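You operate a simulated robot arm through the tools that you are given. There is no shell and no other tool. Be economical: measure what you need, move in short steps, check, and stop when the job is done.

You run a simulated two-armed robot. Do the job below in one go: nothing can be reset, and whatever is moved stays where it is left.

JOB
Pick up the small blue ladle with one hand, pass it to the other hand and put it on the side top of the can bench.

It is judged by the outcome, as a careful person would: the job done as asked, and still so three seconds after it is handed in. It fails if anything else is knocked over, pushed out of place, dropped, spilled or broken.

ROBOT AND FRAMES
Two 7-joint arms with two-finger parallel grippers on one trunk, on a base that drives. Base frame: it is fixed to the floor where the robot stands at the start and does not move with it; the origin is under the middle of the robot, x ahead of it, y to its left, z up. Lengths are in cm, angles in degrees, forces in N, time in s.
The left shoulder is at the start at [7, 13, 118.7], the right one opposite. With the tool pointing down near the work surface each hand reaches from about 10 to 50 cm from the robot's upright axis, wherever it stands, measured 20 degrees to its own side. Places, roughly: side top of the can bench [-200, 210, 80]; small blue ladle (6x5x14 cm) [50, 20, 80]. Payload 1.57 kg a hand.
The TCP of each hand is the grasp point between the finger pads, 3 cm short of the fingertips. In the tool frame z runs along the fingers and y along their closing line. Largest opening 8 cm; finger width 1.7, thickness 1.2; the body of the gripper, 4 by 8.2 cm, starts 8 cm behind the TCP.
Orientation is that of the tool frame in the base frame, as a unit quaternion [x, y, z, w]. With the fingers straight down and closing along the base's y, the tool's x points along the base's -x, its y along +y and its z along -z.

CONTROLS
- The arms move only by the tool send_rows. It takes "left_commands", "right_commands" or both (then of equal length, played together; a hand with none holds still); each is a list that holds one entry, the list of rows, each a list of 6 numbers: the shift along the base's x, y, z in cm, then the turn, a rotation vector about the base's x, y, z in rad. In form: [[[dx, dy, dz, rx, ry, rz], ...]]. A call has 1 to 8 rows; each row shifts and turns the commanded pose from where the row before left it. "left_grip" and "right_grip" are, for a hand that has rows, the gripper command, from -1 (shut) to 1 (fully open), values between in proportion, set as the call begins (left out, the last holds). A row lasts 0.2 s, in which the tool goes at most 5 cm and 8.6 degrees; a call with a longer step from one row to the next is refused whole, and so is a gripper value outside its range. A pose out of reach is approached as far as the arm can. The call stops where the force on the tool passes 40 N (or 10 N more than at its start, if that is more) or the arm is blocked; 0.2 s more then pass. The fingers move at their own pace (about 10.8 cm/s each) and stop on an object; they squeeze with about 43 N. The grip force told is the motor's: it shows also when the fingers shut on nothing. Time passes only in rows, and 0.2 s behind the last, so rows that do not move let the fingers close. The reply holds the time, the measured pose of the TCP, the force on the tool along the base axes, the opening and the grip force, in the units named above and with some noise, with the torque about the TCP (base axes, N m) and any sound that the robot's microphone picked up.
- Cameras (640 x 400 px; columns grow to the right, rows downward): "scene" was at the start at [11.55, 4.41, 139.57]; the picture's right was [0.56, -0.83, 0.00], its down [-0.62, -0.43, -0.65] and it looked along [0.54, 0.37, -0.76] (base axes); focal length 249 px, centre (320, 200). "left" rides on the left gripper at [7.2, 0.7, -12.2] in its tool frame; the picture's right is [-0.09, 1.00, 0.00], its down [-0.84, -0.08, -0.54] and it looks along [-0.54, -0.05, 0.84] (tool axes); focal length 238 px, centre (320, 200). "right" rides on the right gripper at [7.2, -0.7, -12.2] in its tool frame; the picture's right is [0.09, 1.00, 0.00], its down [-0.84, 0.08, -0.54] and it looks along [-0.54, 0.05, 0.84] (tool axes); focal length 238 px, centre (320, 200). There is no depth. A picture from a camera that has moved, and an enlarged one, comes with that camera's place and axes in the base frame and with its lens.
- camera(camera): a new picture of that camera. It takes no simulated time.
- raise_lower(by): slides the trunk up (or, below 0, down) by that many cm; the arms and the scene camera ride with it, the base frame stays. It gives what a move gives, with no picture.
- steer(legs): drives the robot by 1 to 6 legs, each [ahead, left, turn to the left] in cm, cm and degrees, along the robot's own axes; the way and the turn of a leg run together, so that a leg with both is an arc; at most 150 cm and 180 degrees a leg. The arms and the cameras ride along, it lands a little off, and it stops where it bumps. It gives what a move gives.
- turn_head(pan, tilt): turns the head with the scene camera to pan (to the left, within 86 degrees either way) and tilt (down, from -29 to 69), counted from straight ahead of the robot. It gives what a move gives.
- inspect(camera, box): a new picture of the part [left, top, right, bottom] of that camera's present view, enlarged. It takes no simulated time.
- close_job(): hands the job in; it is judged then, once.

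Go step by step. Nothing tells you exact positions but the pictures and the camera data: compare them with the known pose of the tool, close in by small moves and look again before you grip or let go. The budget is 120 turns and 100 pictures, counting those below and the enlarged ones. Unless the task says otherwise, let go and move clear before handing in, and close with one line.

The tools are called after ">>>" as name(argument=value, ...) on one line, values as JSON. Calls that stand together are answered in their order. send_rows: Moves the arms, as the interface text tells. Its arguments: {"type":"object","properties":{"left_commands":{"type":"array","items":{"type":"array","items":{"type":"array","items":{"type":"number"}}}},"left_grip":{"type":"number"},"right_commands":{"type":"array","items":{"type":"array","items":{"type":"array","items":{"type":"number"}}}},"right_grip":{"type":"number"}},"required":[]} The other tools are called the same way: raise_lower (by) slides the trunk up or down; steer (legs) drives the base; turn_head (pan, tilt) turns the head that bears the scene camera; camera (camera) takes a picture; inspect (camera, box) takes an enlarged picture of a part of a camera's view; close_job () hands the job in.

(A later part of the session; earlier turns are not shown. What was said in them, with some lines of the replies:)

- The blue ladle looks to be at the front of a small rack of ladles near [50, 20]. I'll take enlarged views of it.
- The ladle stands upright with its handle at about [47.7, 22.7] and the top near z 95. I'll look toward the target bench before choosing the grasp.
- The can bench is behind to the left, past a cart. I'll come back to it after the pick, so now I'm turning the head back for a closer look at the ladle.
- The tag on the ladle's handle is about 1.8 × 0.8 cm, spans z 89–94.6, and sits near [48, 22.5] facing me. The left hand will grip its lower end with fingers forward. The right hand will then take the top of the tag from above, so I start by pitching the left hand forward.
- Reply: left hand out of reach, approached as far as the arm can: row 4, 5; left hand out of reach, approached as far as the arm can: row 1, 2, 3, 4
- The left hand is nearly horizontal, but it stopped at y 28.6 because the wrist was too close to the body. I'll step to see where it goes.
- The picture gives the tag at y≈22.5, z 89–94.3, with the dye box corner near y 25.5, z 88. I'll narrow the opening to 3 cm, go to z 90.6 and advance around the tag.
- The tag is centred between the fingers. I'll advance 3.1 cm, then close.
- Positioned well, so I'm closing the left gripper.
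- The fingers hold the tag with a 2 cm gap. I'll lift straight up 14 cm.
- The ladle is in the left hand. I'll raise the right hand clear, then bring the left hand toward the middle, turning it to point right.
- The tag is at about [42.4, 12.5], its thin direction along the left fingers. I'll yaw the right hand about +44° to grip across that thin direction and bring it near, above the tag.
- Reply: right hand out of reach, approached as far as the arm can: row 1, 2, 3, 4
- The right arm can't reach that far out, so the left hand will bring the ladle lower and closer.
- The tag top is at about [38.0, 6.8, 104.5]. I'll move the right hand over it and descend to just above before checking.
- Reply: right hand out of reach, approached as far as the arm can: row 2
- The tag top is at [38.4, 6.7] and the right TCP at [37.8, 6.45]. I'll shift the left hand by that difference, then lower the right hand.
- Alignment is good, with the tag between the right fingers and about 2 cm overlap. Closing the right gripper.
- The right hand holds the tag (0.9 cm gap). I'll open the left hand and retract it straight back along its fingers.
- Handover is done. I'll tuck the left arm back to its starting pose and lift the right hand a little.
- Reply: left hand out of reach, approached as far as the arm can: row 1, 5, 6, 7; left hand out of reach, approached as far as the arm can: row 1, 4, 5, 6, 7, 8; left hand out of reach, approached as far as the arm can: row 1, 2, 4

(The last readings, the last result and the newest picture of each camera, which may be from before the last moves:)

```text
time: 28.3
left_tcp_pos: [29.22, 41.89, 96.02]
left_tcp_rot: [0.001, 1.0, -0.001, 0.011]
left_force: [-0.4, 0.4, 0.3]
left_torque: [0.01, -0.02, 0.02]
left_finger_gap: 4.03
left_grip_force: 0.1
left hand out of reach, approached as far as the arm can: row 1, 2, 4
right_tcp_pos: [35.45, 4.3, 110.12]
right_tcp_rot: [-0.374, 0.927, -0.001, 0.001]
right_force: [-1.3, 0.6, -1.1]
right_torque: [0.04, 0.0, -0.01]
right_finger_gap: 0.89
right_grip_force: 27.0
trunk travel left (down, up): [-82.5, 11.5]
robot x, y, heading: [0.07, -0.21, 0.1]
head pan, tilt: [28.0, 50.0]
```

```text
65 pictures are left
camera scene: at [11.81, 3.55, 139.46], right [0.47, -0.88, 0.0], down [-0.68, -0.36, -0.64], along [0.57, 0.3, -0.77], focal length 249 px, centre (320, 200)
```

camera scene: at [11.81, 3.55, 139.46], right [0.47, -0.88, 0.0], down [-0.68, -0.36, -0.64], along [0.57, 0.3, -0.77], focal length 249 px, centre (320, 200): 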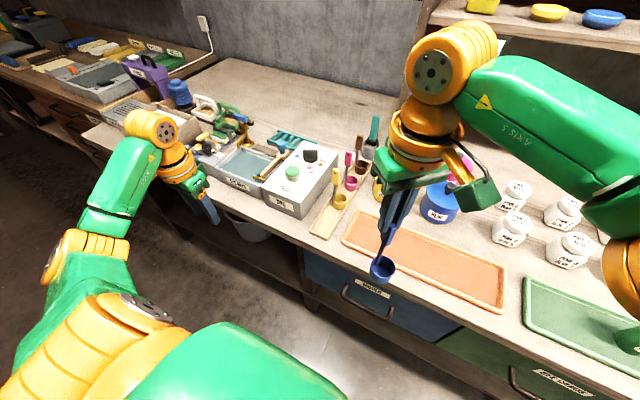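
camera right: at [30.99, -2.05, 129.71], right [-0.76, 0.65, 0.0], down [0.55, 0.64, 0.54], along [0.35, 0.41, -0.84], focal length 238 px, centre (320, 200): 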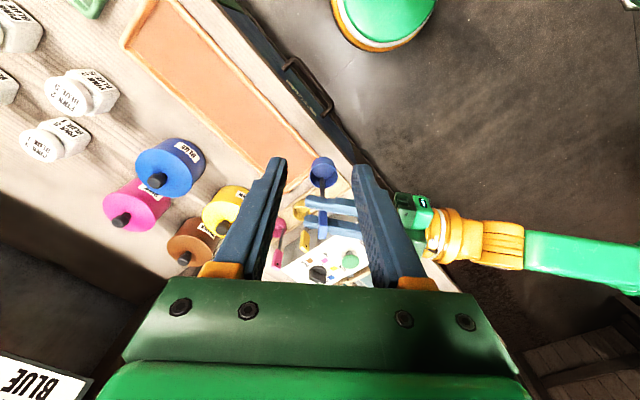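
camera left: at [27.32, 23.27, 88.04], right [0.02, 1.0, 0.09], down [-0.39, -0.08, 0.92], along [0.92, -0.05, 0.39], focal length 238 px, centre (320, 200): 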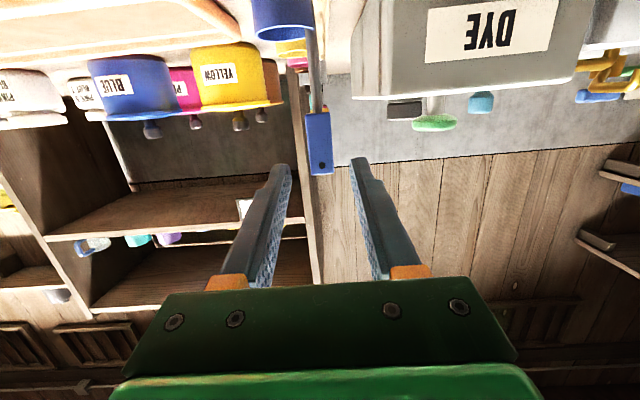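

>>> send_rows(left_commands=[[[0, -1.5, 2, 0, 0, 0], [0, -1.5, 2, 0, 0, 0], [-0.5, -1.5, 2, 0, 0, 0], [-0.5, -1.5, 2, 0, 0, 0], [-0.5, -1.5, 2, 0, 0, 0], [-1, -1.5, 2, 0, 0, 0], [-1, -1, 1, 0, 0, 0]]], right_commands=[[[-1, -0.5, 0, 0, 0, 0], [-1, -0.5, 0, 0, 0, 0], [-1, -0.5, 0, 0, 0, 0], [-1, -0.5, 0, 0, 0, 0], [-1, -0.5, 0, 0, 0, 0], [0, 0, 0, 0, 0, 0], [0, 0, 0, 0, 0, 0]]])

>>> steer(legs=[[-50, 0, 0]])

>>> turn_head(pan=86, tilt=25)

>>> camera(camera="scene")

```text
time: 29.9
left_tcp_pos: [27.53, 39.5, 106.52]
left_tcp_rot: [0.0, 1.0, -0.001, 0.01]
left_force: [0.1, -1.0, -1.1]
left_torque: [0.01, -0.03, 0.02]
left_finger_gap: 4.02
left_grip_force: 0.2
left hand out of reach, approached as far as the arm can: row 1, 2, 3, 4, 5
right_tcp_pos: [30.62, 1.87, 110.07]
right_tcp_rot: [-0.374, 0.927, 0.0, 0.001]
right_force: [-0.1, 0.3, -0.4]
right_torque: [0.03, -0.03, 0.01]
right_finger_gap: 0.89
right_grip_force: 27.7
trunk travel left (down, up): [-82.5, 11.5]
robot x, y, heading: [-0.22, 0.16, 0.1]
head pan, tilt: [28.0, 50.0]
```

```text
time: 32.8
left_tcp_pos: [-21.98, 39.72, 106.63]
left_tcp_rot: [0.003, 1.0, -0.001, 0.009]
left_force: [1.0, -0.7, -0.1]
left_torque: [0.01, 0.01, -0.03]
left_finger_gap: 4.0
left_grip_force: 0.1
right_tcp_pos: [-19.1, 2.06, 110.03]
right_tcp_rot: [-0.373, 0.928, 0.001, 0.0]
right_force: [0.3, 0.7, -1.0]
right_torque: [-0.01, 0.01, 0.01]
right_finger_gap: 0.9
right_grip_force: 27.5
trunk travel left (down, up): [-82.5, 11.5]
robot x, y, heading: [-49.91, -0.31, -0.2]
head pan, tilt: [28.0, 50.0]
```

```text
time: 34.1
left_tcp_pos: [-22.15, 39.7, 106.55]
left_tcp_rot: [0.002, 1.0, -0.001, 0.01]
left_force: [0.2, 0.9, -0.2]
left_torque: [-0.02, 0.0, 0.0]
left_finger_gap: 3.98
left_grip_force: 0.1
right_tcp_pos: [-19.35, 1.87, 110.17]
right_tcp_rot: [-0.373, 0.928, 0.0, 0.001]
right_force: [0.3, -0.7, -0.9]
right_torque: [0.03, -0.02, -0.01]
right_finger_gap: 0.9
right_grip_force: 27.7
trunk travel left (down, up): [-82.5, 11.5]
robot x, y, heading: [-50.35, 0.16, 0.0]
head pan, tilt: [85.9, 25.0]
```

```text
64 pictures are left
camera scene: at [-44.09, 9.29, 143.19], right [1.0, -0.08, 0.0], down [-0.03, -0.42, -0.91], along [0.07, 0.9, -0.42], focal length 249 px, centre (320, 200)
```

scene: 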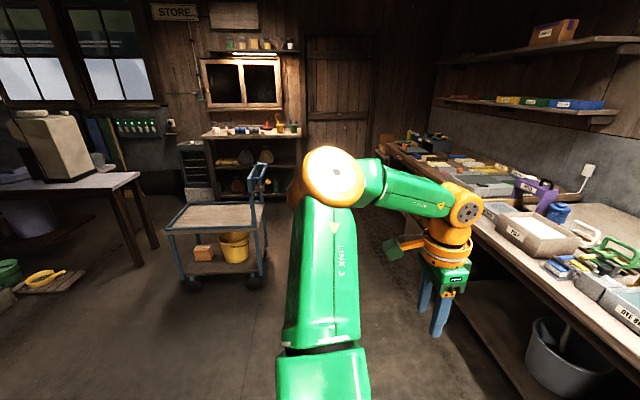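

The target bench is on the left. I'll turn the robot about 110° toward it and look.

>>> steer(legs=[[0, 0, 110]])

>>> turn_head(pan=10, tilt=20)

>>> camera(camera="scene")

```text
time: 39.1
left_tcp_pos: [-96.42, 13.1, 106.56]
left_tcp_rot: [0.815, -0.579, -0.007, -0.006]
left_force: [-0.6, -0.6, -0.6]
left_torque: [-0.01, -0.01, -0.01]
left_finger_gap: 4.01
left_grip_force: 0.1
right_tcp_pos: [-61.82, 28.35, 110.14]
right_tcp_rot: [0.973, -0.232, 0.0, -0.001]
right_force: [-0.3, -0.3, -1.3]
right_torque: [-0.04, 0.02, -0.02]
right_finger_gap: 0.9
right_grip_force: 27.1
trunk travel left (down, up): [-82.5, 11.5]
robot x, y, heading: [-50.27, 0.12, 109.3]
head pan, tilt: [85.9, 25.0]
```

```text
time: 40.5
left_tcp_pos: [-96.45, 13.02, 106.6]
left_tcp_rot: [0.815, -0.58, -0.007, -0.007]
left_force: [0.4, -0.1, -0.2]
left_torque: [-0.02, 0.0, 0.0]
left_finger_gap: 4.0
left_grip_force: 0.0
right_tcp_pos: [-61.87, 28.44, 110.01]
right_tcp_rot: [0.973, -0.231, -0.001, -0.002]
right_force: [-0.1, 0.2, -0.5]
right_torque: [-0.01, -0.03, 0.03]
right_finger_gap: 0.92
right_grip_force: 27.3
trunk travel left (down, up): [-82.5, 11.5]
robot x, y, heading: [-50.08, -0.05, 109.0]
head pan, tilt: [10.0, 20.0]
```

```text
63 pictures are left
camera scene: at [-56.06, 12.98, 144.0], right [0.87, 0.49, 0.0], down [0.17, -0.3, -0.94], along [-0.46, 0.82, -0.34], focal length 249 px, centre (320, 200)
```

scene: 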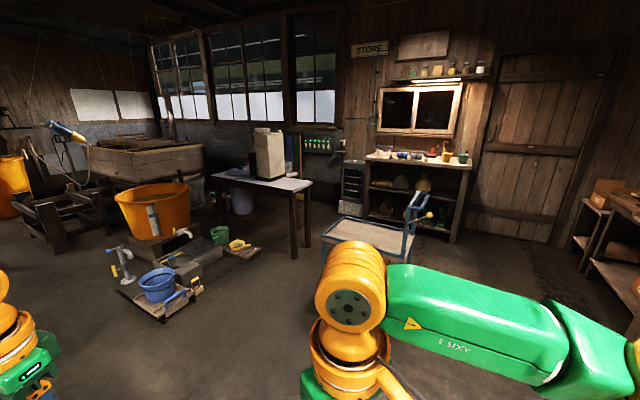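

>>> inspect(camera="scene", box=[180, 110, 360, 270])

```text
2.50 times, centred on (270, 190) of scene
camera zoom: at [-56.06, 12.98, 144.0], right [0.87, 0.49, 0.0], down [0.17, -0.3, -0.94], along [-0.46, 0.82, -0.34], focal length 623 px, centre (445, 225)
```

zoom: 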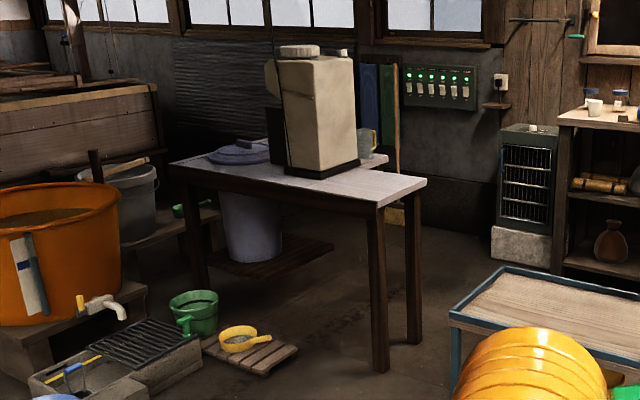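

The can bench's free side is the right end of the table top, about x -206 to -172, y 173 to 207. I'll drive to about [-165, 60] facing it and look again.

>>> steer(legs=[[94, 89, 0], [0, 0, -19]])

>>> turn_head(pan=5, tilt=30)

>>> camera(camera="scene")

```text
time: 48.1
left_tcp_pos: [-205.34, 85.77, 106.53]
left_tcp_rot: [0.713, -0.702, -0.006, -0.006]
left_force: [-0.3, 0.7, 0.0]
left_torque: [-0.01, 0.02, 0.02]
left_finger_gap: 3.98
left_grip_force: 0.1
right_tcp_pos: [-167.65, 89.36, 110.15]
right_tcp_rot: [0.923, -0.384, 0.0, -0.001]
right_force: [-0.6, -0.1, -0.9]
right_torque: [0.02, -0.01, 0.01]
right_finger_gap: 0.88
right_grip_force: 27.7
trunk travel left (down, up): [-82.5, 11.5]
robot x, y, heading: [-164.91, 58.4, 91.2]
head pan, tilt: [10.0, 20.0]
```

```text
time: 48.8
left_tcp_pos: [-205.34, 85.61, 106.67]
left_tcp_rot: [0.712, -0.702, -0.006, -0.007]
left_force: [0.2, 0.1, -0.2]
left_torque: [0.0, -0.02, -0.02]
left_finger_gap: 4.03
left_grip_force: 0.1
right_tcp_pos: [-167.62, 89.57, 110.02]
right_tcp_rot: [0.924, -0.382, 0.0, -0.001]
right_force: [0.3, -0.2, -0.4]
right_torque: [0.01, 0.0, 0.01]
right_finger_gap: 0.9
right_grip_force: 27.3
trunk travel left (down, up): [-82.5, 11.5]
robot x, y, heading: [-165.17, 58.56, 91.1]
head pan, tilt: [5.0, 30.0]
```

```text
61 pictures are left
camera scene: at [-166.1, 72.91, 142.4], right [0.99, 0.1, 0.0], down [0.05, -0.5, -0.87], along [-0.09, 0.86, -0.5], focal length 249 px, centre (320, 200)
```

scene: 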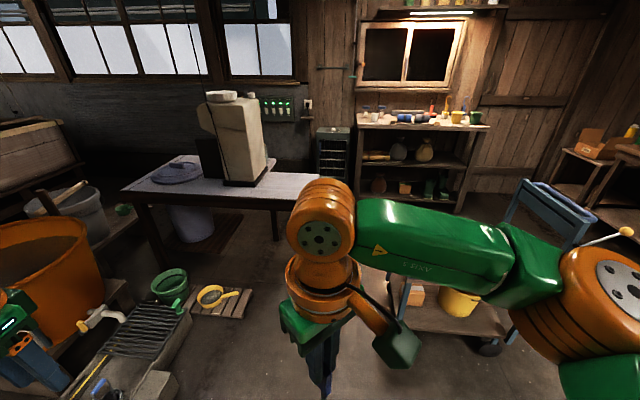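

>>> inspect(camera="scene", box=[110, 80, 350, 240])

```text
2.50 times, centred on (230, 160) of scene
camera zoom: at [-166.1, 72.91, 142.4], right [0.99, 0.1, 0.0], down [0.05, -0.5, -0.87], along [-0.09, 0.86, -0.5], focal length 623 px, centre (545, 300)
```

zoom: 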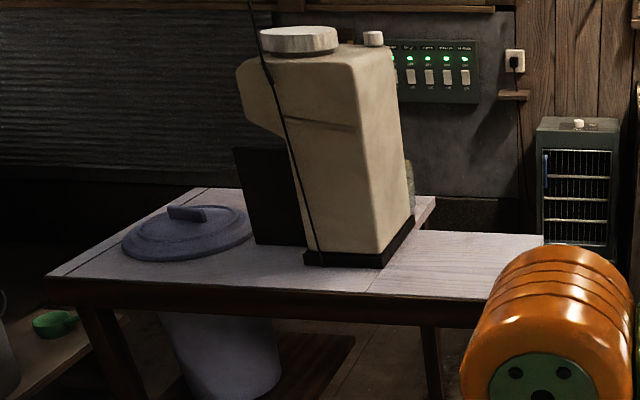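

The side top is the extension right of the seam, about x -213 to -175, y 178 to 211, and it is empty. I'll look down to see the base size before moving in.

>>> turn_head(pan=20, tilt=68)

>>> camera(camera="scene")

```text
time: 49.9
left_tcp_pos: [-205.28, 85.76, 106.49]
left_tcp_rot: [0.713, -0.701, -0.007, -0.008]
left_force: [0.5, 0.1, -0.4]
left_torque: [0.0, 0.04, 0.0]
left_finger_gap: 4.01
left_grip_force: 0.0
right_tcp_pos: [-167.61, 89.54, 110.12]
right_tcp_rot: [0.924, -0.383, -0.001, -0.001]
right_force: [-0.1, -0.4, -0.9]
right_torque: [0.01, 0.02, 0.02]
right_finger_gap: 0.89
right_grip_force: 27.5
trunk travel left (down, up): [-82.5, 11.5]
robot x, y, heading: [-165.05, 58.49, 90.8]
head pan, tilt: [20.0, 68.0]
```

```text
59 pictures are left
camera scene: at [-167.19, 69.23, 137.33], right [0.93, 0.36, 0.0], down [0.33, -0.87, -0.38], along [-0.13, 0.35, -0.93], focal length 249 px, centre (320, 200)
```

scene: 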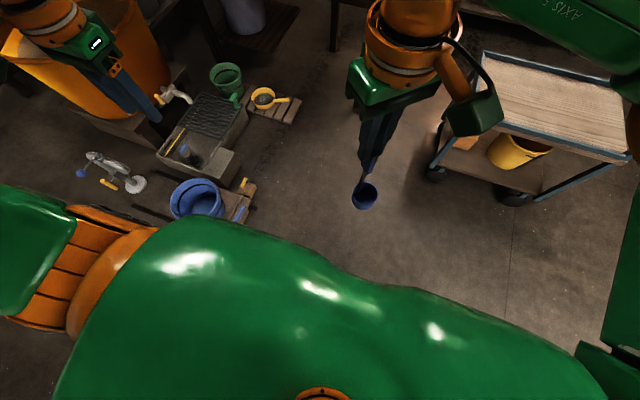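

The corridor runs between pallets at x≈-223 and the cart at x≈-130. I'll drive in to about [-184, 118], then check.

>>> steer(legs=[[60, 18, 0]])

>>> turn_head(pan=5, tilt=50)

>>> camera(camera="scene")

>>> camera(camera="left")

```text
time: 53.4
left_tcp_pos: [-224.11, 145.45, 106.64]
left_tcp_rot: [0.712, -0.702, -0.006, -0.008]
left_force: [0.2, -0.5, -0.6]
left_torque: [0.04, 0.01, 0.01]
left_finger_gap: 3.99
left_grip_force: 0.1
right_tcp_pos: [-186.52, 148.81, 110.22]
right_tcp_rot: [0.923, -0.386, 0.0, -0.001]
right_force: [0.3, -0.3, -0.6]
right_torque: [0.01, 0.01, -0.03]
right_finger_gap: 0.89
right_grip_force: 27.8
trunk travel left (down, up): [-82.5, 11.5]
robot x, y, heading: [-184.19, 118.34, 91.1]
head pan, tilt: [20.0, 68.0]
```

```text
time: 54.2
left_tcp_pos: [-224.17, 145.52, 106.56]
left_tcp_rot: [0.712, -0.702, -0.006, -0.007]
left_force: [-0.2, 0.4, -0.7]
left_torque: [0.03, -0.01, 0.01]
left_finger_gap: 4.01
left_grip_force: 0.1
right_tcp_pos: [-186.51, 149.13, 109.96]
right_tcp_rot: [0.923, -0.385, 0.0, -0.001]
right_force: [-0.5, -1.4, -1.1]
right_torque: [0.0, 0.01, -0.02]
right_finger_gap: 0.87
right_grip_force: 27.0
trunk travel left (down, up): [-82.5, 11.5]
robot x, y, heading: [-184.24, 118.29, 90.9]
head pan, tilt: [5.0, 50.0]
```

```text
58 pictures are left
camera scene: at [-184.92, 131.16, 139.44], right [0.99, 0.1, 0.0], down [0.08, -0.76, -0.64], along [-0.06, 0.64, -0.77], focal length 249 px, centre (320, 200)
```

scene: 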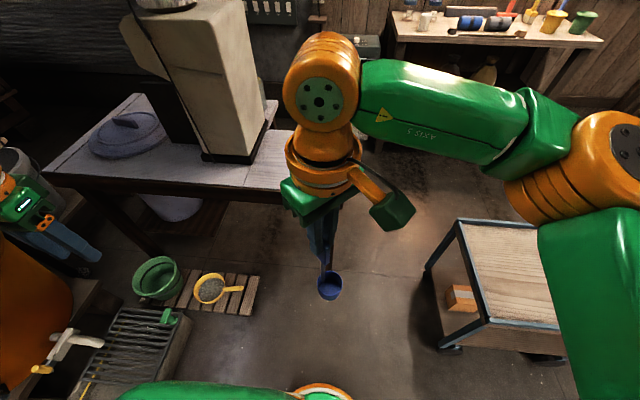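

```text
57 pictures are left
camera left: at [-224.67, 138.21, 118.56], right [-1.0, 0.08, 0.0], down [0.07, 0.83, 0.56], along [0.04, 0.56, -0.83], focal length 238 px, centre (320, 200)
```

left: 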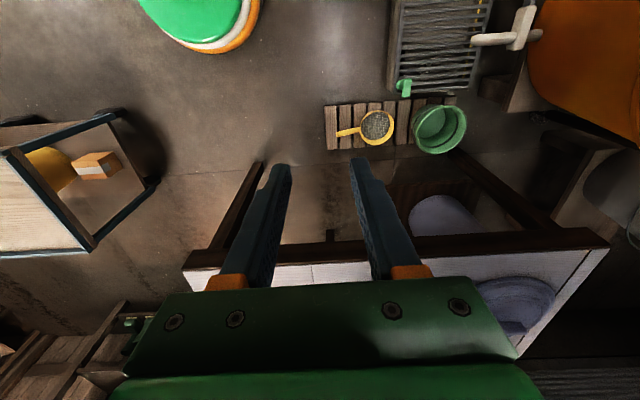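

Triangulating gives a bench-top height of about z 75, and a side top spanning x -217…-182, y 187…223. I'll drive closer in two steps, aiming to place at about [-196, 201].

>>> steer(legs=[[20, 5, 0]])

>>> camera(camera="scene")

>>> camera(camera="right")

```text
time: 55.8
left_tcp_pos: [-229.33, 165.17, 106.67]
left_tcp_rot: [0.711, -0.703, -0.008, -0.008]
left_force: [-0.5, 0.3, -0.1]
left_torque: [-0.01, 0.01, -0.02]
left_finger_gap: 4.01
left_grip_force: 0.0
right_tcp_pos: [-191.64, 168.73, 110.26]
right_tcp_rot: [0.923, -0.386, 0.0, -0.002]
right_force: [-0.9, 0.7, -1.0]
right_torque: [0.04, 0.03, 0.01]
right_finger_gap: 0.91
right_grip_force: 27.9
trunk travel left (down, up): [-82.5, 11.5]
robot x, y, heading: [-189.65, 138.17, 90.6]
head pan, tilt: [5.0, 50.0]
```

```text
56 pictures are left
camera scene: at [-190.01, 150.65, 139.49], right [1.0, 0.1, 0.0], down [0.07, -0.76, -0.64], along [-0.06, 0.64, -0.76], focal length 249 px, centre (320, 200)
```

scene: 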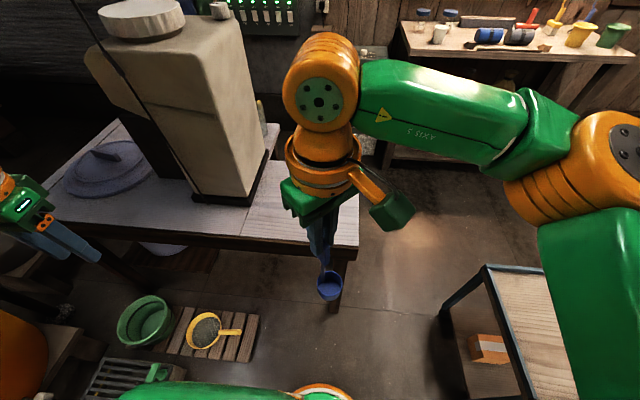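

```text
55 pictures are left
camera right: at [-186.17, 163.95, 122.32], right [-0.64, -0.76, 0.0], down [-0.64, 0.54, 0.54], along [-0.42, 0.35, -0.84], focal length 238 px, centre (320, 200)
```

right: 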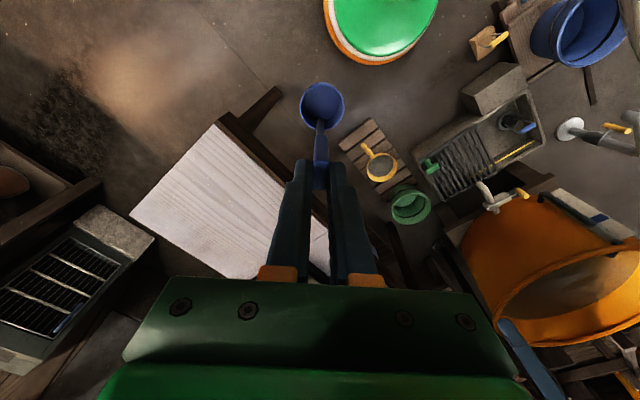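

The right-hand view confirms the corners of the side top at [-183, 188] and [-183, 222], with z≈75. I'll drive 17 cm ahead and turn 18° left so the target falls on the right arm's side.

>>> steer(legs=[[17, 0, 0], [0, 0, 18]])

>>> camera(camera="right")

>>> camera(camera="scene")

```text
time: 58.3
left_tcp_pos: [-235.81, 168.99, 106.41]
left_tcp_rot: [0.812, -0.584, -0.007, -0.005]
left_force: [0.4, 0.6, -0.3]
left_torque: [0.01, 0.01, -0.02]
left_finger_gap: 3.98
left_grip_force: 0.1
right_tcp_pos: [-201.19, 183.82, 110.12]
right_tcp_rot: [0.971, -0.238, 0.0, 0.0]
right_force: [0.3, -0.3, -1.3]
right_torque: [0.02, 0.05, 0.02]
right_finger_gap: 0.87
right_grip_force: 27.6
trunk travel left (down, up): [-82.5, 11.5]
robot x, y, heading: [-189.7, 155.45, 108.4]
head pan, tilt: [5.0, 50.0]
```

```text
54 pictures are left
camera right: at [-194.5, 181.11, 122.22], right [-0.38, -0.93, 0.0], down [-0.78, 0.32, 0.54], along [-0.5, 0.21, -0.84], focal length 238 px, centre (320, 200)
```

right: 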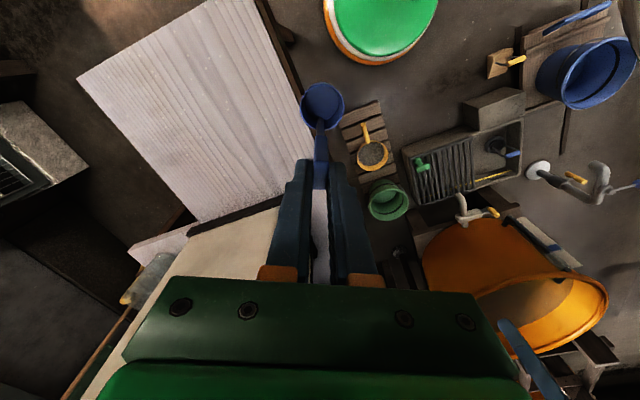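

```text
53 pictures are left
camera scene: at [-194.09, 167.26, 139.44], right [0.92, 0.4, 0.0], down [0.3, -0.7, -0.64], along [-0.26, 0.59, -0.77], focal length 249 px, centre (320, 200)
```

scene: 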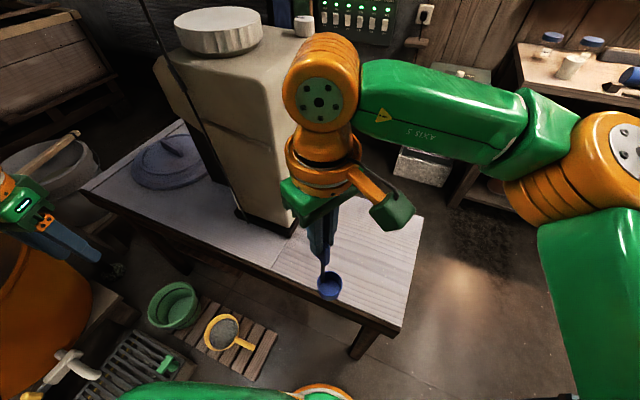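

I'll move the right hand to above [-196, 201].

>>> send_rows(right_commands=[[[1, 1.5, 0, 0, 0, 0], [1, 2.2, 0, 0, 0, 0], [1, 2.6, 0, 0, 0, 0], [1, 2.6, 0, 0, 0, 0], [1, 2.6, 0, 0, 0, 0], [0.5, 2.6, 0, 0, 0, 0], [0, 2.5, 0, 0, 0, 0]]])

>>> camera(camera="scene")

>>> camera(camera="right")

```text
time: 59.9
left_tcp_pos: [-235.96, 168.84, 106.58]
left_tcp_rot: [0.811, -0.585, -0.007, -0.006]
left_force: [0.8, -0.5, 0.0]
left_torque: [0.05, 0.02, -0.01]
left_finger_gap: 4.0
left_grip_force: 0.0
right_tcp_pos: [-195.81, 197.05, 110.22]
right_tcp_rot: [0.971, -0.237, 0.0, -0.001]
right_force: [0.1, -0.6, 0.6]
right_torque: [0.03, -0.01, -0.01]
right_finger_gap: 0.89
right_grip_force: 27.9
right hand out of reach, approached as far as the arm can: row 6, 7
trunk travel left (down, up): [-82.5, 11.5]
robot x, y, heading: [-189.92, 155.49, 108.4]
head pan, tilt: [5.0, 50.0]
```

```text
52 pictures are left
camera scene: at [-194.15, 167.13, 139.45], right [0.92, 0.4, 0.0], down [0.3, -0.7, -0.64], along [-0.26, 0.59, -0.77], focal length 249 px, centre (320, 200)
```

scene: 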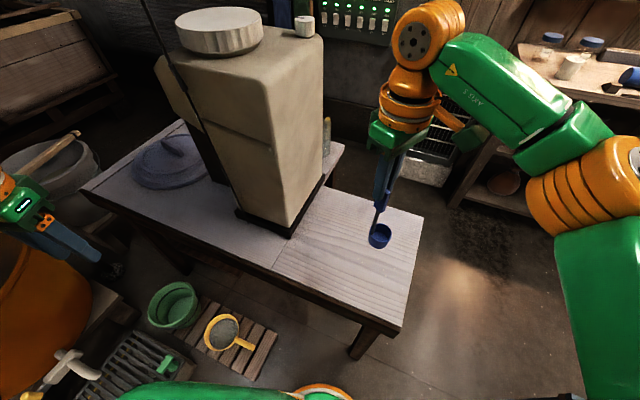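

```text
51 pictures are left
camera right: at [-189.18, 194.3, 122.28], right [-0.38, -0.93, 0.0], down [-0.78, 0.32, 0.54], along [-0.5, 0.21, -0.84], focal length 238 px, centre (320, 200)
```

right: 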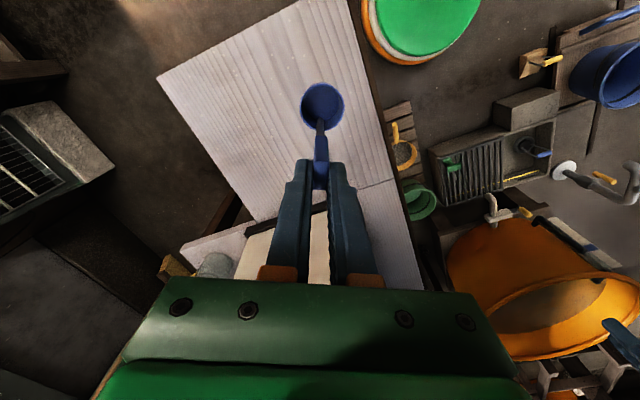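

It's over the side top, with the cup at about [-194, 196]. I'll lower most of the way, nudging a little farther in.

>>> send_rows(right_commands=[[[0, 0, -2.5, 0, 0, 0], [0, 0, -2.5, 0, 0, 0], [0, 0.5, -2.5, 0, 0, 0], [0, 0.7, -2.5, 0, 0, 0], [0, 0.7, -2.5, 0, 0, 0], [0, 0.7, -2, 0, 0, 0], [0, 0, -1.5, 0, 0, 0]]])

>>> inspect(camera="scene", box=[300, 120, 460, 300])

>>> camera(camera="right")

```text
time: 61.5
left_tcp_pos: [-235.96, 168.96, 106.58]
left_tcp_rot: [0.811, -0.585, -0.008, -0.006]
left_force: [-0.4, -0.1, -0.5]
left_torque: [0.0, 0.01, -0.01]
left_finger_gap: 4.01
left_grip_force: 0.0
right_tcp_pos: [-195.85, 198.39, 97.7]
right_tcp_rot: [0.971, -0.237, -0.001, 0.0]
right_force: [-0.3, 0.4, -0.4]
right_torque: [0.0, -0.01, 0.0]
right_finger_gap: 0.89
right_grip_force: 27.2
right hand out of reach, approached as far as the arm can: row 5, 6
trunk travel left (down, up): [-82.5, 11.5]
robot x, y, heading: [-189.75, 155.12, 108.4]
head pan, tilt: [5.0, 50.0]
```

```text
2.22 times, centred on (380, 210) of scene
camera zoom: at [-194.13, 167.23, 139.44], right [0.92, 0.4, 0.0], down [0.3, -0.7, -0.64], along [-0.26, 0.59, -0.77], focal length 554 px, centre (187, 178)
```

zoom: 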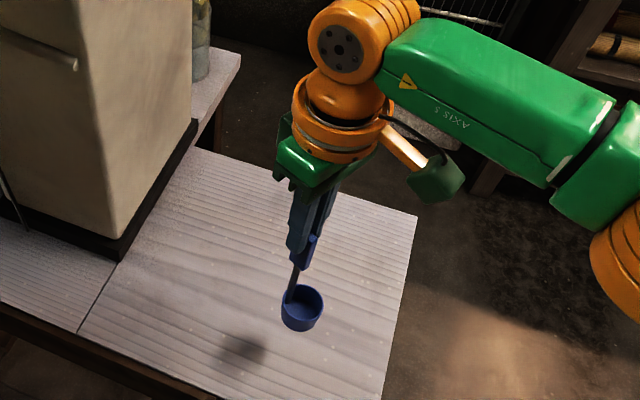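

```text
49 pictures are left
camera right: at [-189.18, 195.78, 109.93], right [-0.38, -0.93, 0.0], down [-0.78, 0.32, 0.54], along [-0.5, 0.21, -0.84], focal length 238 px, centre (320, 200)
```

right: 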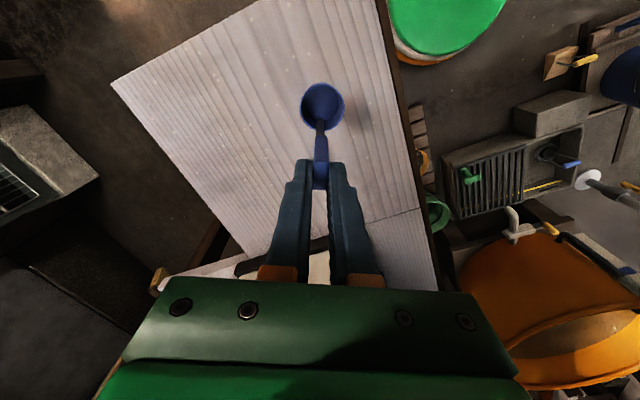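

>>> send_rows(right_commands=[[[0, 0, -1.5, 0, 0, 0], [0, 0, -1.5, 0, 0, 0], [0, 0, -1.5, 0, 0, 0], [0, 0, -1, 0, 0, 0], [0, 0, 0, 0, 0, 0]]])

>>> inspect(camera="scene", box=[320, 180, 420, 280])

```text
time: 62.7
left_tcp_pos: [-235.89, 168.99, 106.54]
left_tcp_rot: [0.811, -0.585, -0.007, -0.006]
left_force: [-0.6, 0.0, -1.0]
left_torque: [0.02, 0.03, -0.05]
left_finger_gap: 3.98
left_grip_force: 0.0
right_tcp_pos: [-195.59, 198.55, 92.28]
right_tcp_rot: [0.97, -0.242, -0.001, -0.002]
right_force: [0.4, 0.5, -1.2]
right_torque: [-0.03, -0.02, 0.0]
right_finger_gap: 0.9
right_grip_force: 27.3
trunk travel left (down, up): [-82.5, 11.5]
robot x, y, heading: [-189.57, 155.37, 108.4]
head pan, tilt: [5.0, 50.0]
```

```text
4.00 times, centred on (370, 230) of scene
camera zoom: at [-194.13, 167.17, 139.45], right [0.92, 0.4, 0.0], down [0.3, -0.7, -0.64], along [-0.26, 0.59, -0.77], focal length 996 px, centre (120, 80)
```

zoom: 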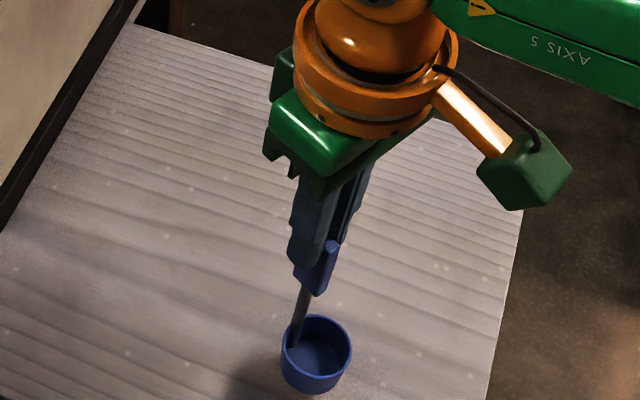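

>>> send_rows(right_commands=[[[0, 0, -0.4, 0, 0, 0], [0, 0, -0.4, 0, 0, 0], [0, 0, -0.4, 0, 0, 0], [0, 0, 0, 0, 0, 0]]])

>>> inspect(camera="scene", box=[320, 180, 420, 280])

```text
time: 63.7
left_tcp_pos: [-235.89, 168.91, 106.54]
left_tcp_rot: [0.811, -0.585, -0.008, -0.007]
left_force: [-0.2, -0.1, 0.1]
left_torque: [-0.01, 0.02, 0.0]
left_finger_gap: 4.02
left_grip_force: 0.0
right_tcp_pos: [-195.64, 198.51, 92.22]
right_tcp_rot: [0.971, -0.241, 0.0, -0.003]
right_force: [-0.3, 0.7, -0.4]
right_torque: [-0.02, 0.01, 0.01]
right_finger_gap: 0.89
right_grip_force: 27.5
right hand out of reach, approached as far as the arm can: row 1, 2, 3
trunk travel left (down, up): [-82.5, 11.5]
robot x, y, heading: [-189.5, 155.3, 108.3]
head pan, tilt: [5.0, 50.0]
```

```text
4.00 times, centred on (370, 230) of scene
camera zoom: at [-194.14, 167.17, 139.45], right [0.92, 0.4, 0.0], down [0.3, -0.7, -0.64], along [-0.26, 0.59, -0.77], focal length 996 px, centre (120, 80)
```

zoom: 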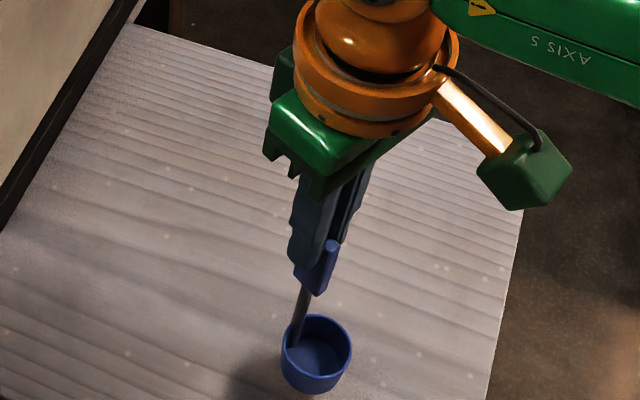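

The arm is at its reach limit, so I'll pull back 2 cm toward the robot and lower from there.

>>> send_rows(right_commands=[[[0, -1, 0, 0, 0, 0], [0, -1, 0, 0, 0, 0], [0, 0, -0.4, 0, 0, 0], [0, 0, -0.4, 0, 0, 0], [0, 0, 0, 0, 0, 0]]])

>>> inspect(camera="scene", box=[320, 180, 420, 280])

```text
time: 64.9
left_tcp_pos: [-235.97, 168.92, 106.65]
left_tcp_rot: [0.811, -0.585, -0.007, -0.006]
left_force: [-0.6, 0.4, 0.4]
left_torque: [0.0, -0.03, -0.01]
left_finger_gap: 4.01
left_grip_force: 0.1
right_tcp_pos: [-195.61, 196.4, 91.43]
right_tcp_rot: [0.971, -0.238, -0.001, -0.001]
right_force: [0.2, 0.4, -0.8]
right_torque: [0.03, 0.0, -0.02]
right_finger_gap: 0.92
right_grip_force: 27.6
trunk travel left (down, up): [-82.5, 11.5]
robot x, y, heading: [-189.37, 155.34, 108.1]
head pan, tilt: [5.0, 50.0]
```

```text
4.00 times, centred on (370, 230) of scene
camera zoom: at [-194.13, 167.16, 139.45], right [0.92, 0.4, 0.0], down [0.3, -0.7, -0.64], along [-0.26, 0.59, -0.77], focal length 996 px, centre (120, 80)
```

zoom: 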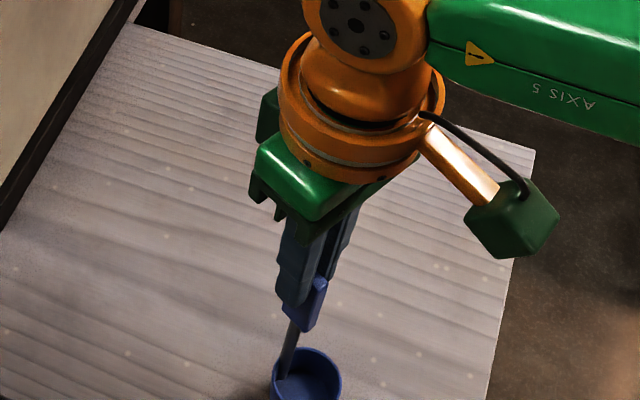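

>>> send_rows(right_commands=[[[0, 0, -0.3, 0, 0, 0], [0, 0, -0.3, 0, 0, 0], [0, 0, -0.3, 0, 0, 0], [0, 0, 0, 0, 0, 0]]])

>>> inspect(camera="scene", box=[320, 210, 420, 310])

>>> inspect(camera="right", box=[240, 60, 400, 210])

```text
time: 65.9
left_tcp_pos: [-235.9, 168.87, 106.53]
left_tcp_rot: [0.811, -0.585, -0.007, -0.007]
left_force: [0.1, -0.1, -0.2]
left_torque: [-0.05, 0.02, 0.02]
left_finger_gap: 3.99
left_grip_force: 0.1
right_tcp_pos: [-195.75, 196.45, 90.57]
right_tcp_rot: [0.971, -0.238, 0.0, -0.001]
right_force: [0.1, -0.3, -0.7]
right_torque: [-0.01, 0.03, 0.03]
right_finger_gap: 0.89
right_grip_force: 27.3
trunk travel left (down, up): [-82.5, 11.5]
robot x, y, heading: [-189.62, 154.9, 108.4]
head pan, tilt: [5.0, 50.0]
```

```text
4.00 times, centred on (370, 260) of scene
camera zoom: at [-194.13, 167.17, 139.45], right [0.92, 0.4, 0.0], down [0.3, -0.7, -0.64], along [-0.26, 0.59, -0.77], focal length 996 px, centre (120, -40)
```

zoom: 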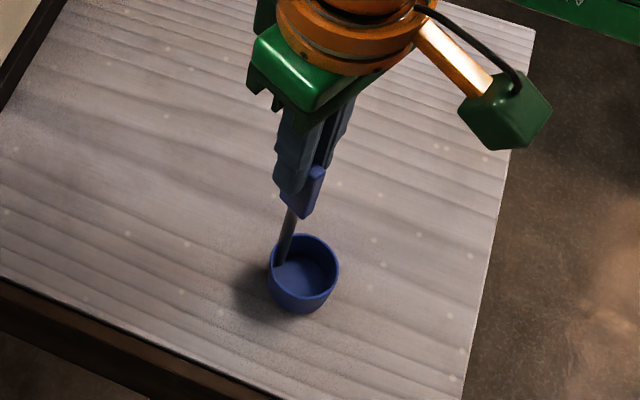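

```text
2.67 times, centred on (320, 135) of right
camera zoom: at [-189.04, 193.66, 102.73], right [-0.38, -0.93, 0.0], down [-0.78, 0.32, 0.54], along [-0.5, 0.21, -0.84], focal length 636 px, centre (320, 373)
```

zoom: 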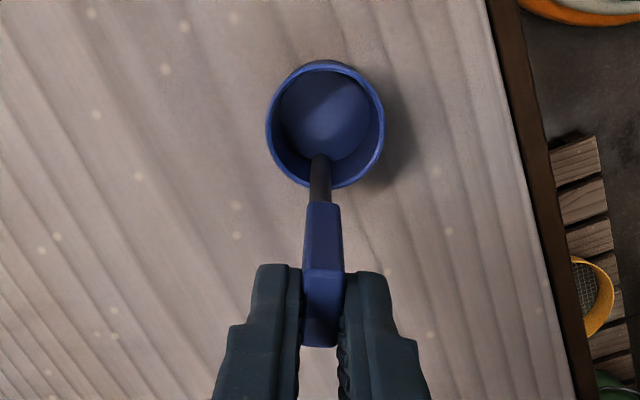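

Almost touching, so I'll continue in fine steps until there is a contact force.

>>> send_rows(right_commands=[[[0, 0, -0.2, 0, 0, 0], [0, 0, -0.2, 0, 0, 0], [0, 0, 0, 0, 0, 0]]])

```text
time: 66.7
left_tcp_pos: [-235.78, 168.98, 106.45]
left_tcp_rot: [0.811, -0.585, -0.008, -0.007]
left_force: [0.0, -0.1, 0.3]
left_torque: [-0.01, 0.0, 0.0]
left_finger_gap: 3.96
left_grip_force: 0.1
right_tcp_pos: [-195.57, 196.45, 90.11]
right_tcp_rot: [0.971, -0.237, -0.001, 0.0]
right_force: [0.2, 0.4, -1.4]
right_torque: [0.0, 0.03, 0.0]
right_finger_gap: 0.89
right_grip_force: 27.8
trunk travel left (down, up): [-82.5, 11.5]
robot x, y, heading: [-189.5, 155.71, 108.6]
head pan, tilt: [5.0, 50.0]
```

>>> send_rows(right_commands=[[[0, 0, -0.2, 0, 0, 0], [0, 0, -0.2, 0, 0, 0], [0, 0, 0, 0, 0, 0]]])

>>> inspect(camera="scene", box=[320, 210, 420, 310])

```text
time: 67.5
left_tcp_pos: [-235.88, 168.6, 106.55]
left_tcp_rot: [0.811, -0.584, -0.008, -0.007]
left_force: [0.5, -0.2, -0.5]
left_torque: [0.02, -0.03, 0.01]
left_finger_gap: 3.98
left_grip_force: 0.0
right_tcp_pos: [-195.67, 196.3, 90.05]
right_tcp_rot: [0.971, -0.238, -0.003, -0.002]
right_force: [-2.0, 4.5, 22.0]
right_torque: [0.1, -0.2, 0.06]
right_finger_gap: 0.93
right_grip_force: 27.8
trunk travel left (down, up): [-82.5, 11.5]
robot x, y, heading: [-189.64, 155.12, 108.4]
head pan, tilt: [5.0, 50.0]
```

```text
4.00 times, centred on (370, 260) of scene
camera zoom: at [-194.13, 166.82, 139.51], right [0.92, 0.4, 0.0], down [0.3, -0.7, -0.64], along [-0.26, 0.59, -0.76], focal length 996 px, centre (120, -40)
```

zoom: 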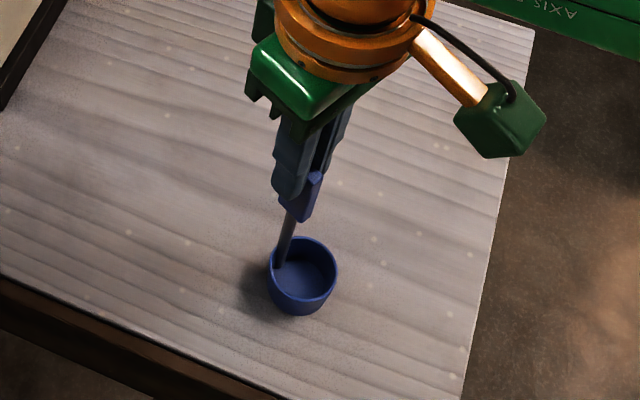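

It's in contact with 22 N upward. I'll back off slightly, then open the gripper.

>>> send_rows(right_commands=[[[0, 0, 0.2, 0, 0, 0], [0, 0, 0.1, 0, 0, 0], [0, 0, 0, 0, 0, 0]]])

```text
time: 68.3
left_tcp_pos: [-235.91, 168.89, 106.62]
left_tcp_rot: [0.811, -0.584, -0.008, -0.005]
left_force: [-0.6, 0.6, 0.4]
left_torque: [0.0, 0.04, 0.06]
left_finger_gap: 3.97
left_grip_force: 0.0
right_tcp_pos: [-195.62, 196.35, 89.95]
right_tcp_rot: [0.971, -0.239, -0.001, 0.0]
right_force: [0.0, 0.3, -0.1]
right_torque: [0.03, 0.01, 0.01]
right_finger_gap: 0.89
right_grip_force: 27.3
trunk travel left (down, up): [-82.5, 11.5]
robot x, y, heading: [-189.12, 155.3, 108.4]
head pan, tilt: [5.0, 50.0]
```

>>> send_rows(right_commands=[[[0, 0, 0, 0, 0, 0], [0, 0, 0, 0, 0, 0], [0, 0, 0, 0, 0, 0]]], right_grip=-0.2)

>>> inspect(camera="scene", box=[320, 210, 420, 310])

>>> inspect(camera="right", box=[240, 60, 400, 210])

```text
time: 69.1
left_tcp_pos: [-235.99, 168.9, 106.54]
left_tcp_rot: [0.811, -0.585, -0.008, -0.006]
left_force: [0.3, 0.0, -0.6]
left_torque: [0.01, 0.02, -0.02]
left_finger_gap: 4.0
left_grip_force: 0.1
right_tcp_pos: [-195.69, 196.52, 90.17]
right_tcp_rot: [0.971, -0.238, 0.0, 0.0]
right_force: [-0.6, 0.1, 0.3]
right_torque: [0.07, -0.01, -0.05]
right_finger_gap: 3.19
right_grip_force: 0.0
trunk travel left (down, up): [-82.5, 11.5]
robot x, y, heading: [-189.33, 155.2, 108.4]
head pan, tilt: [5.0, 50.0]
```

```text
4.00 times, centred on (370, 260) of scene
camera zoom: at [-194.14, 167.15, 139.45], right [0.92, 0.4, 0.0], down [0.3, -0.7, -0.64], along [-0.26, 0.59, -0.77], focal length 996 px, centre (120, -40)
```

zoom: 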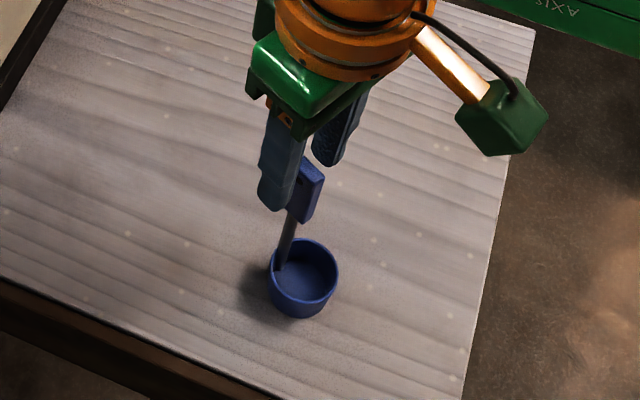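

```text
2.67 times, centred on (320, 135) of right
camera zoom: at [-189.04, 193.64, 102.25], right [-0.38, -0.93, 0.0], down [-0.78, 0.32, 0.54], along [-0.5, 0.21, -0.84], focal length 636 px, centre (320, 373)
```

zoom: 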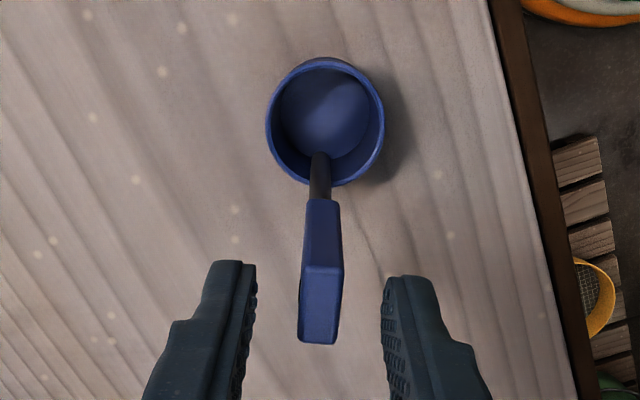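

The ladle stands upright on its own. I'll lift the right hand straight up and clear.

>>> send_rows(right_commands=[[[0, 0, 1, 0, 0, 0], [0, 0, 1.5, 0, 0, 0], [0, 0, 2, 0, 0, 0], [0, 0, 2.5, 0, 0, 0], [0, 0, 2.5, 0, 0, 0], [0, 0, 2.5, 0, 0, 0], [0, 0, 2, 0, 0, 0]]])

>>> steer(legs=[[-20, 0, 0]])

>>> camera(camera="scene")

```text
time: 70.7
left_tcp_pos: [-235.84, 168.82, 106.55]
left_tcp_rot: [0.811, -0.585, -0.007, -0.006]
left_force: [0.0, 0.1, -0.6]
left_torque: [-0.02, -0.03, 0.0]
left_finger_gap: 3.99
left_grip_force: 0.0
right_tcp_pos: [-195.59, 196.41, 104.22]
right_tcp_rot: [0.971, -0.238, 0.001, -0.001]
right_force: [0.8, -0.7, 0.2]
right_torque: [0.02, 0.02, 0.0]
right_finger_gap: 3.2
right_grip_force: 0.0
trunk travel left (down, up): [-82.5, 11.5]
robot x, y, heading: [-190.05, 155.21, 108.4]
head pan, tilt: [5.0, 50.0]
```

```text
time: 72.3
left_tcp_pos: [-229.7, 150.14, 106.57]
left_tcp_rot: [0.811, -0.585, -0.007, -0.006]
left_force: [-0.3, 0.5, 0.4]
left_torque: [-0.04, 0.01, 0.01]
left_finger_gap: 4.01
left_grip_force: 0.1
right_tcp_pos: [-189.27, 177.6, 104.0]
right_tcp_rot: [0.971, -0.238, 0.001, -0.001]
right_force: [0.4, 0.1, 0.3]
right_torque: [0.01, -0.05, -0.01]
right_finger_gap: 3.2
right_grip_force: 0.0
trunk travel left (down, up): [-82.5, 11.5]
robot x, y, heading: [-183.61, 136.42, 108.3]
head pan, tilt: [5.0, 50.0]
```

```text
40 pictures are left
camera scene: at [-187.9, 148.49, 139.41], right [0.92, 0.4, 0.0], down [0.31, -0.7, -0.64], along [-0.25, 0.59, -0.77], focal length 249 px, centre (320, 200)
```

scene: 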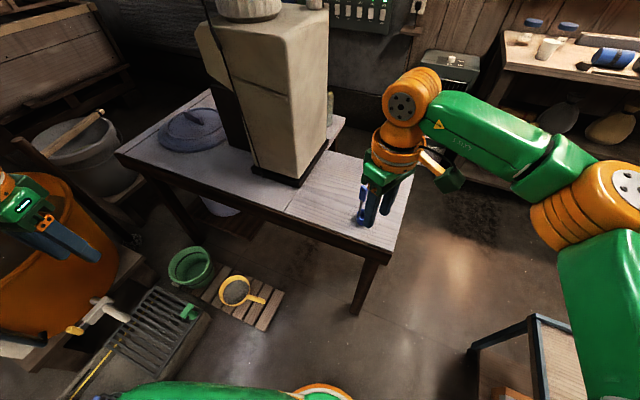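

The ladle is standing upright on the side top, both hands are clear and nothing else was disturbed, so I'm handing the job in.

>>> close_job()

```text
The job is handed in.
```

The blue ladle was picked up with the left hand, passed to the right hand, and now stands upright on the side top of the can bench.
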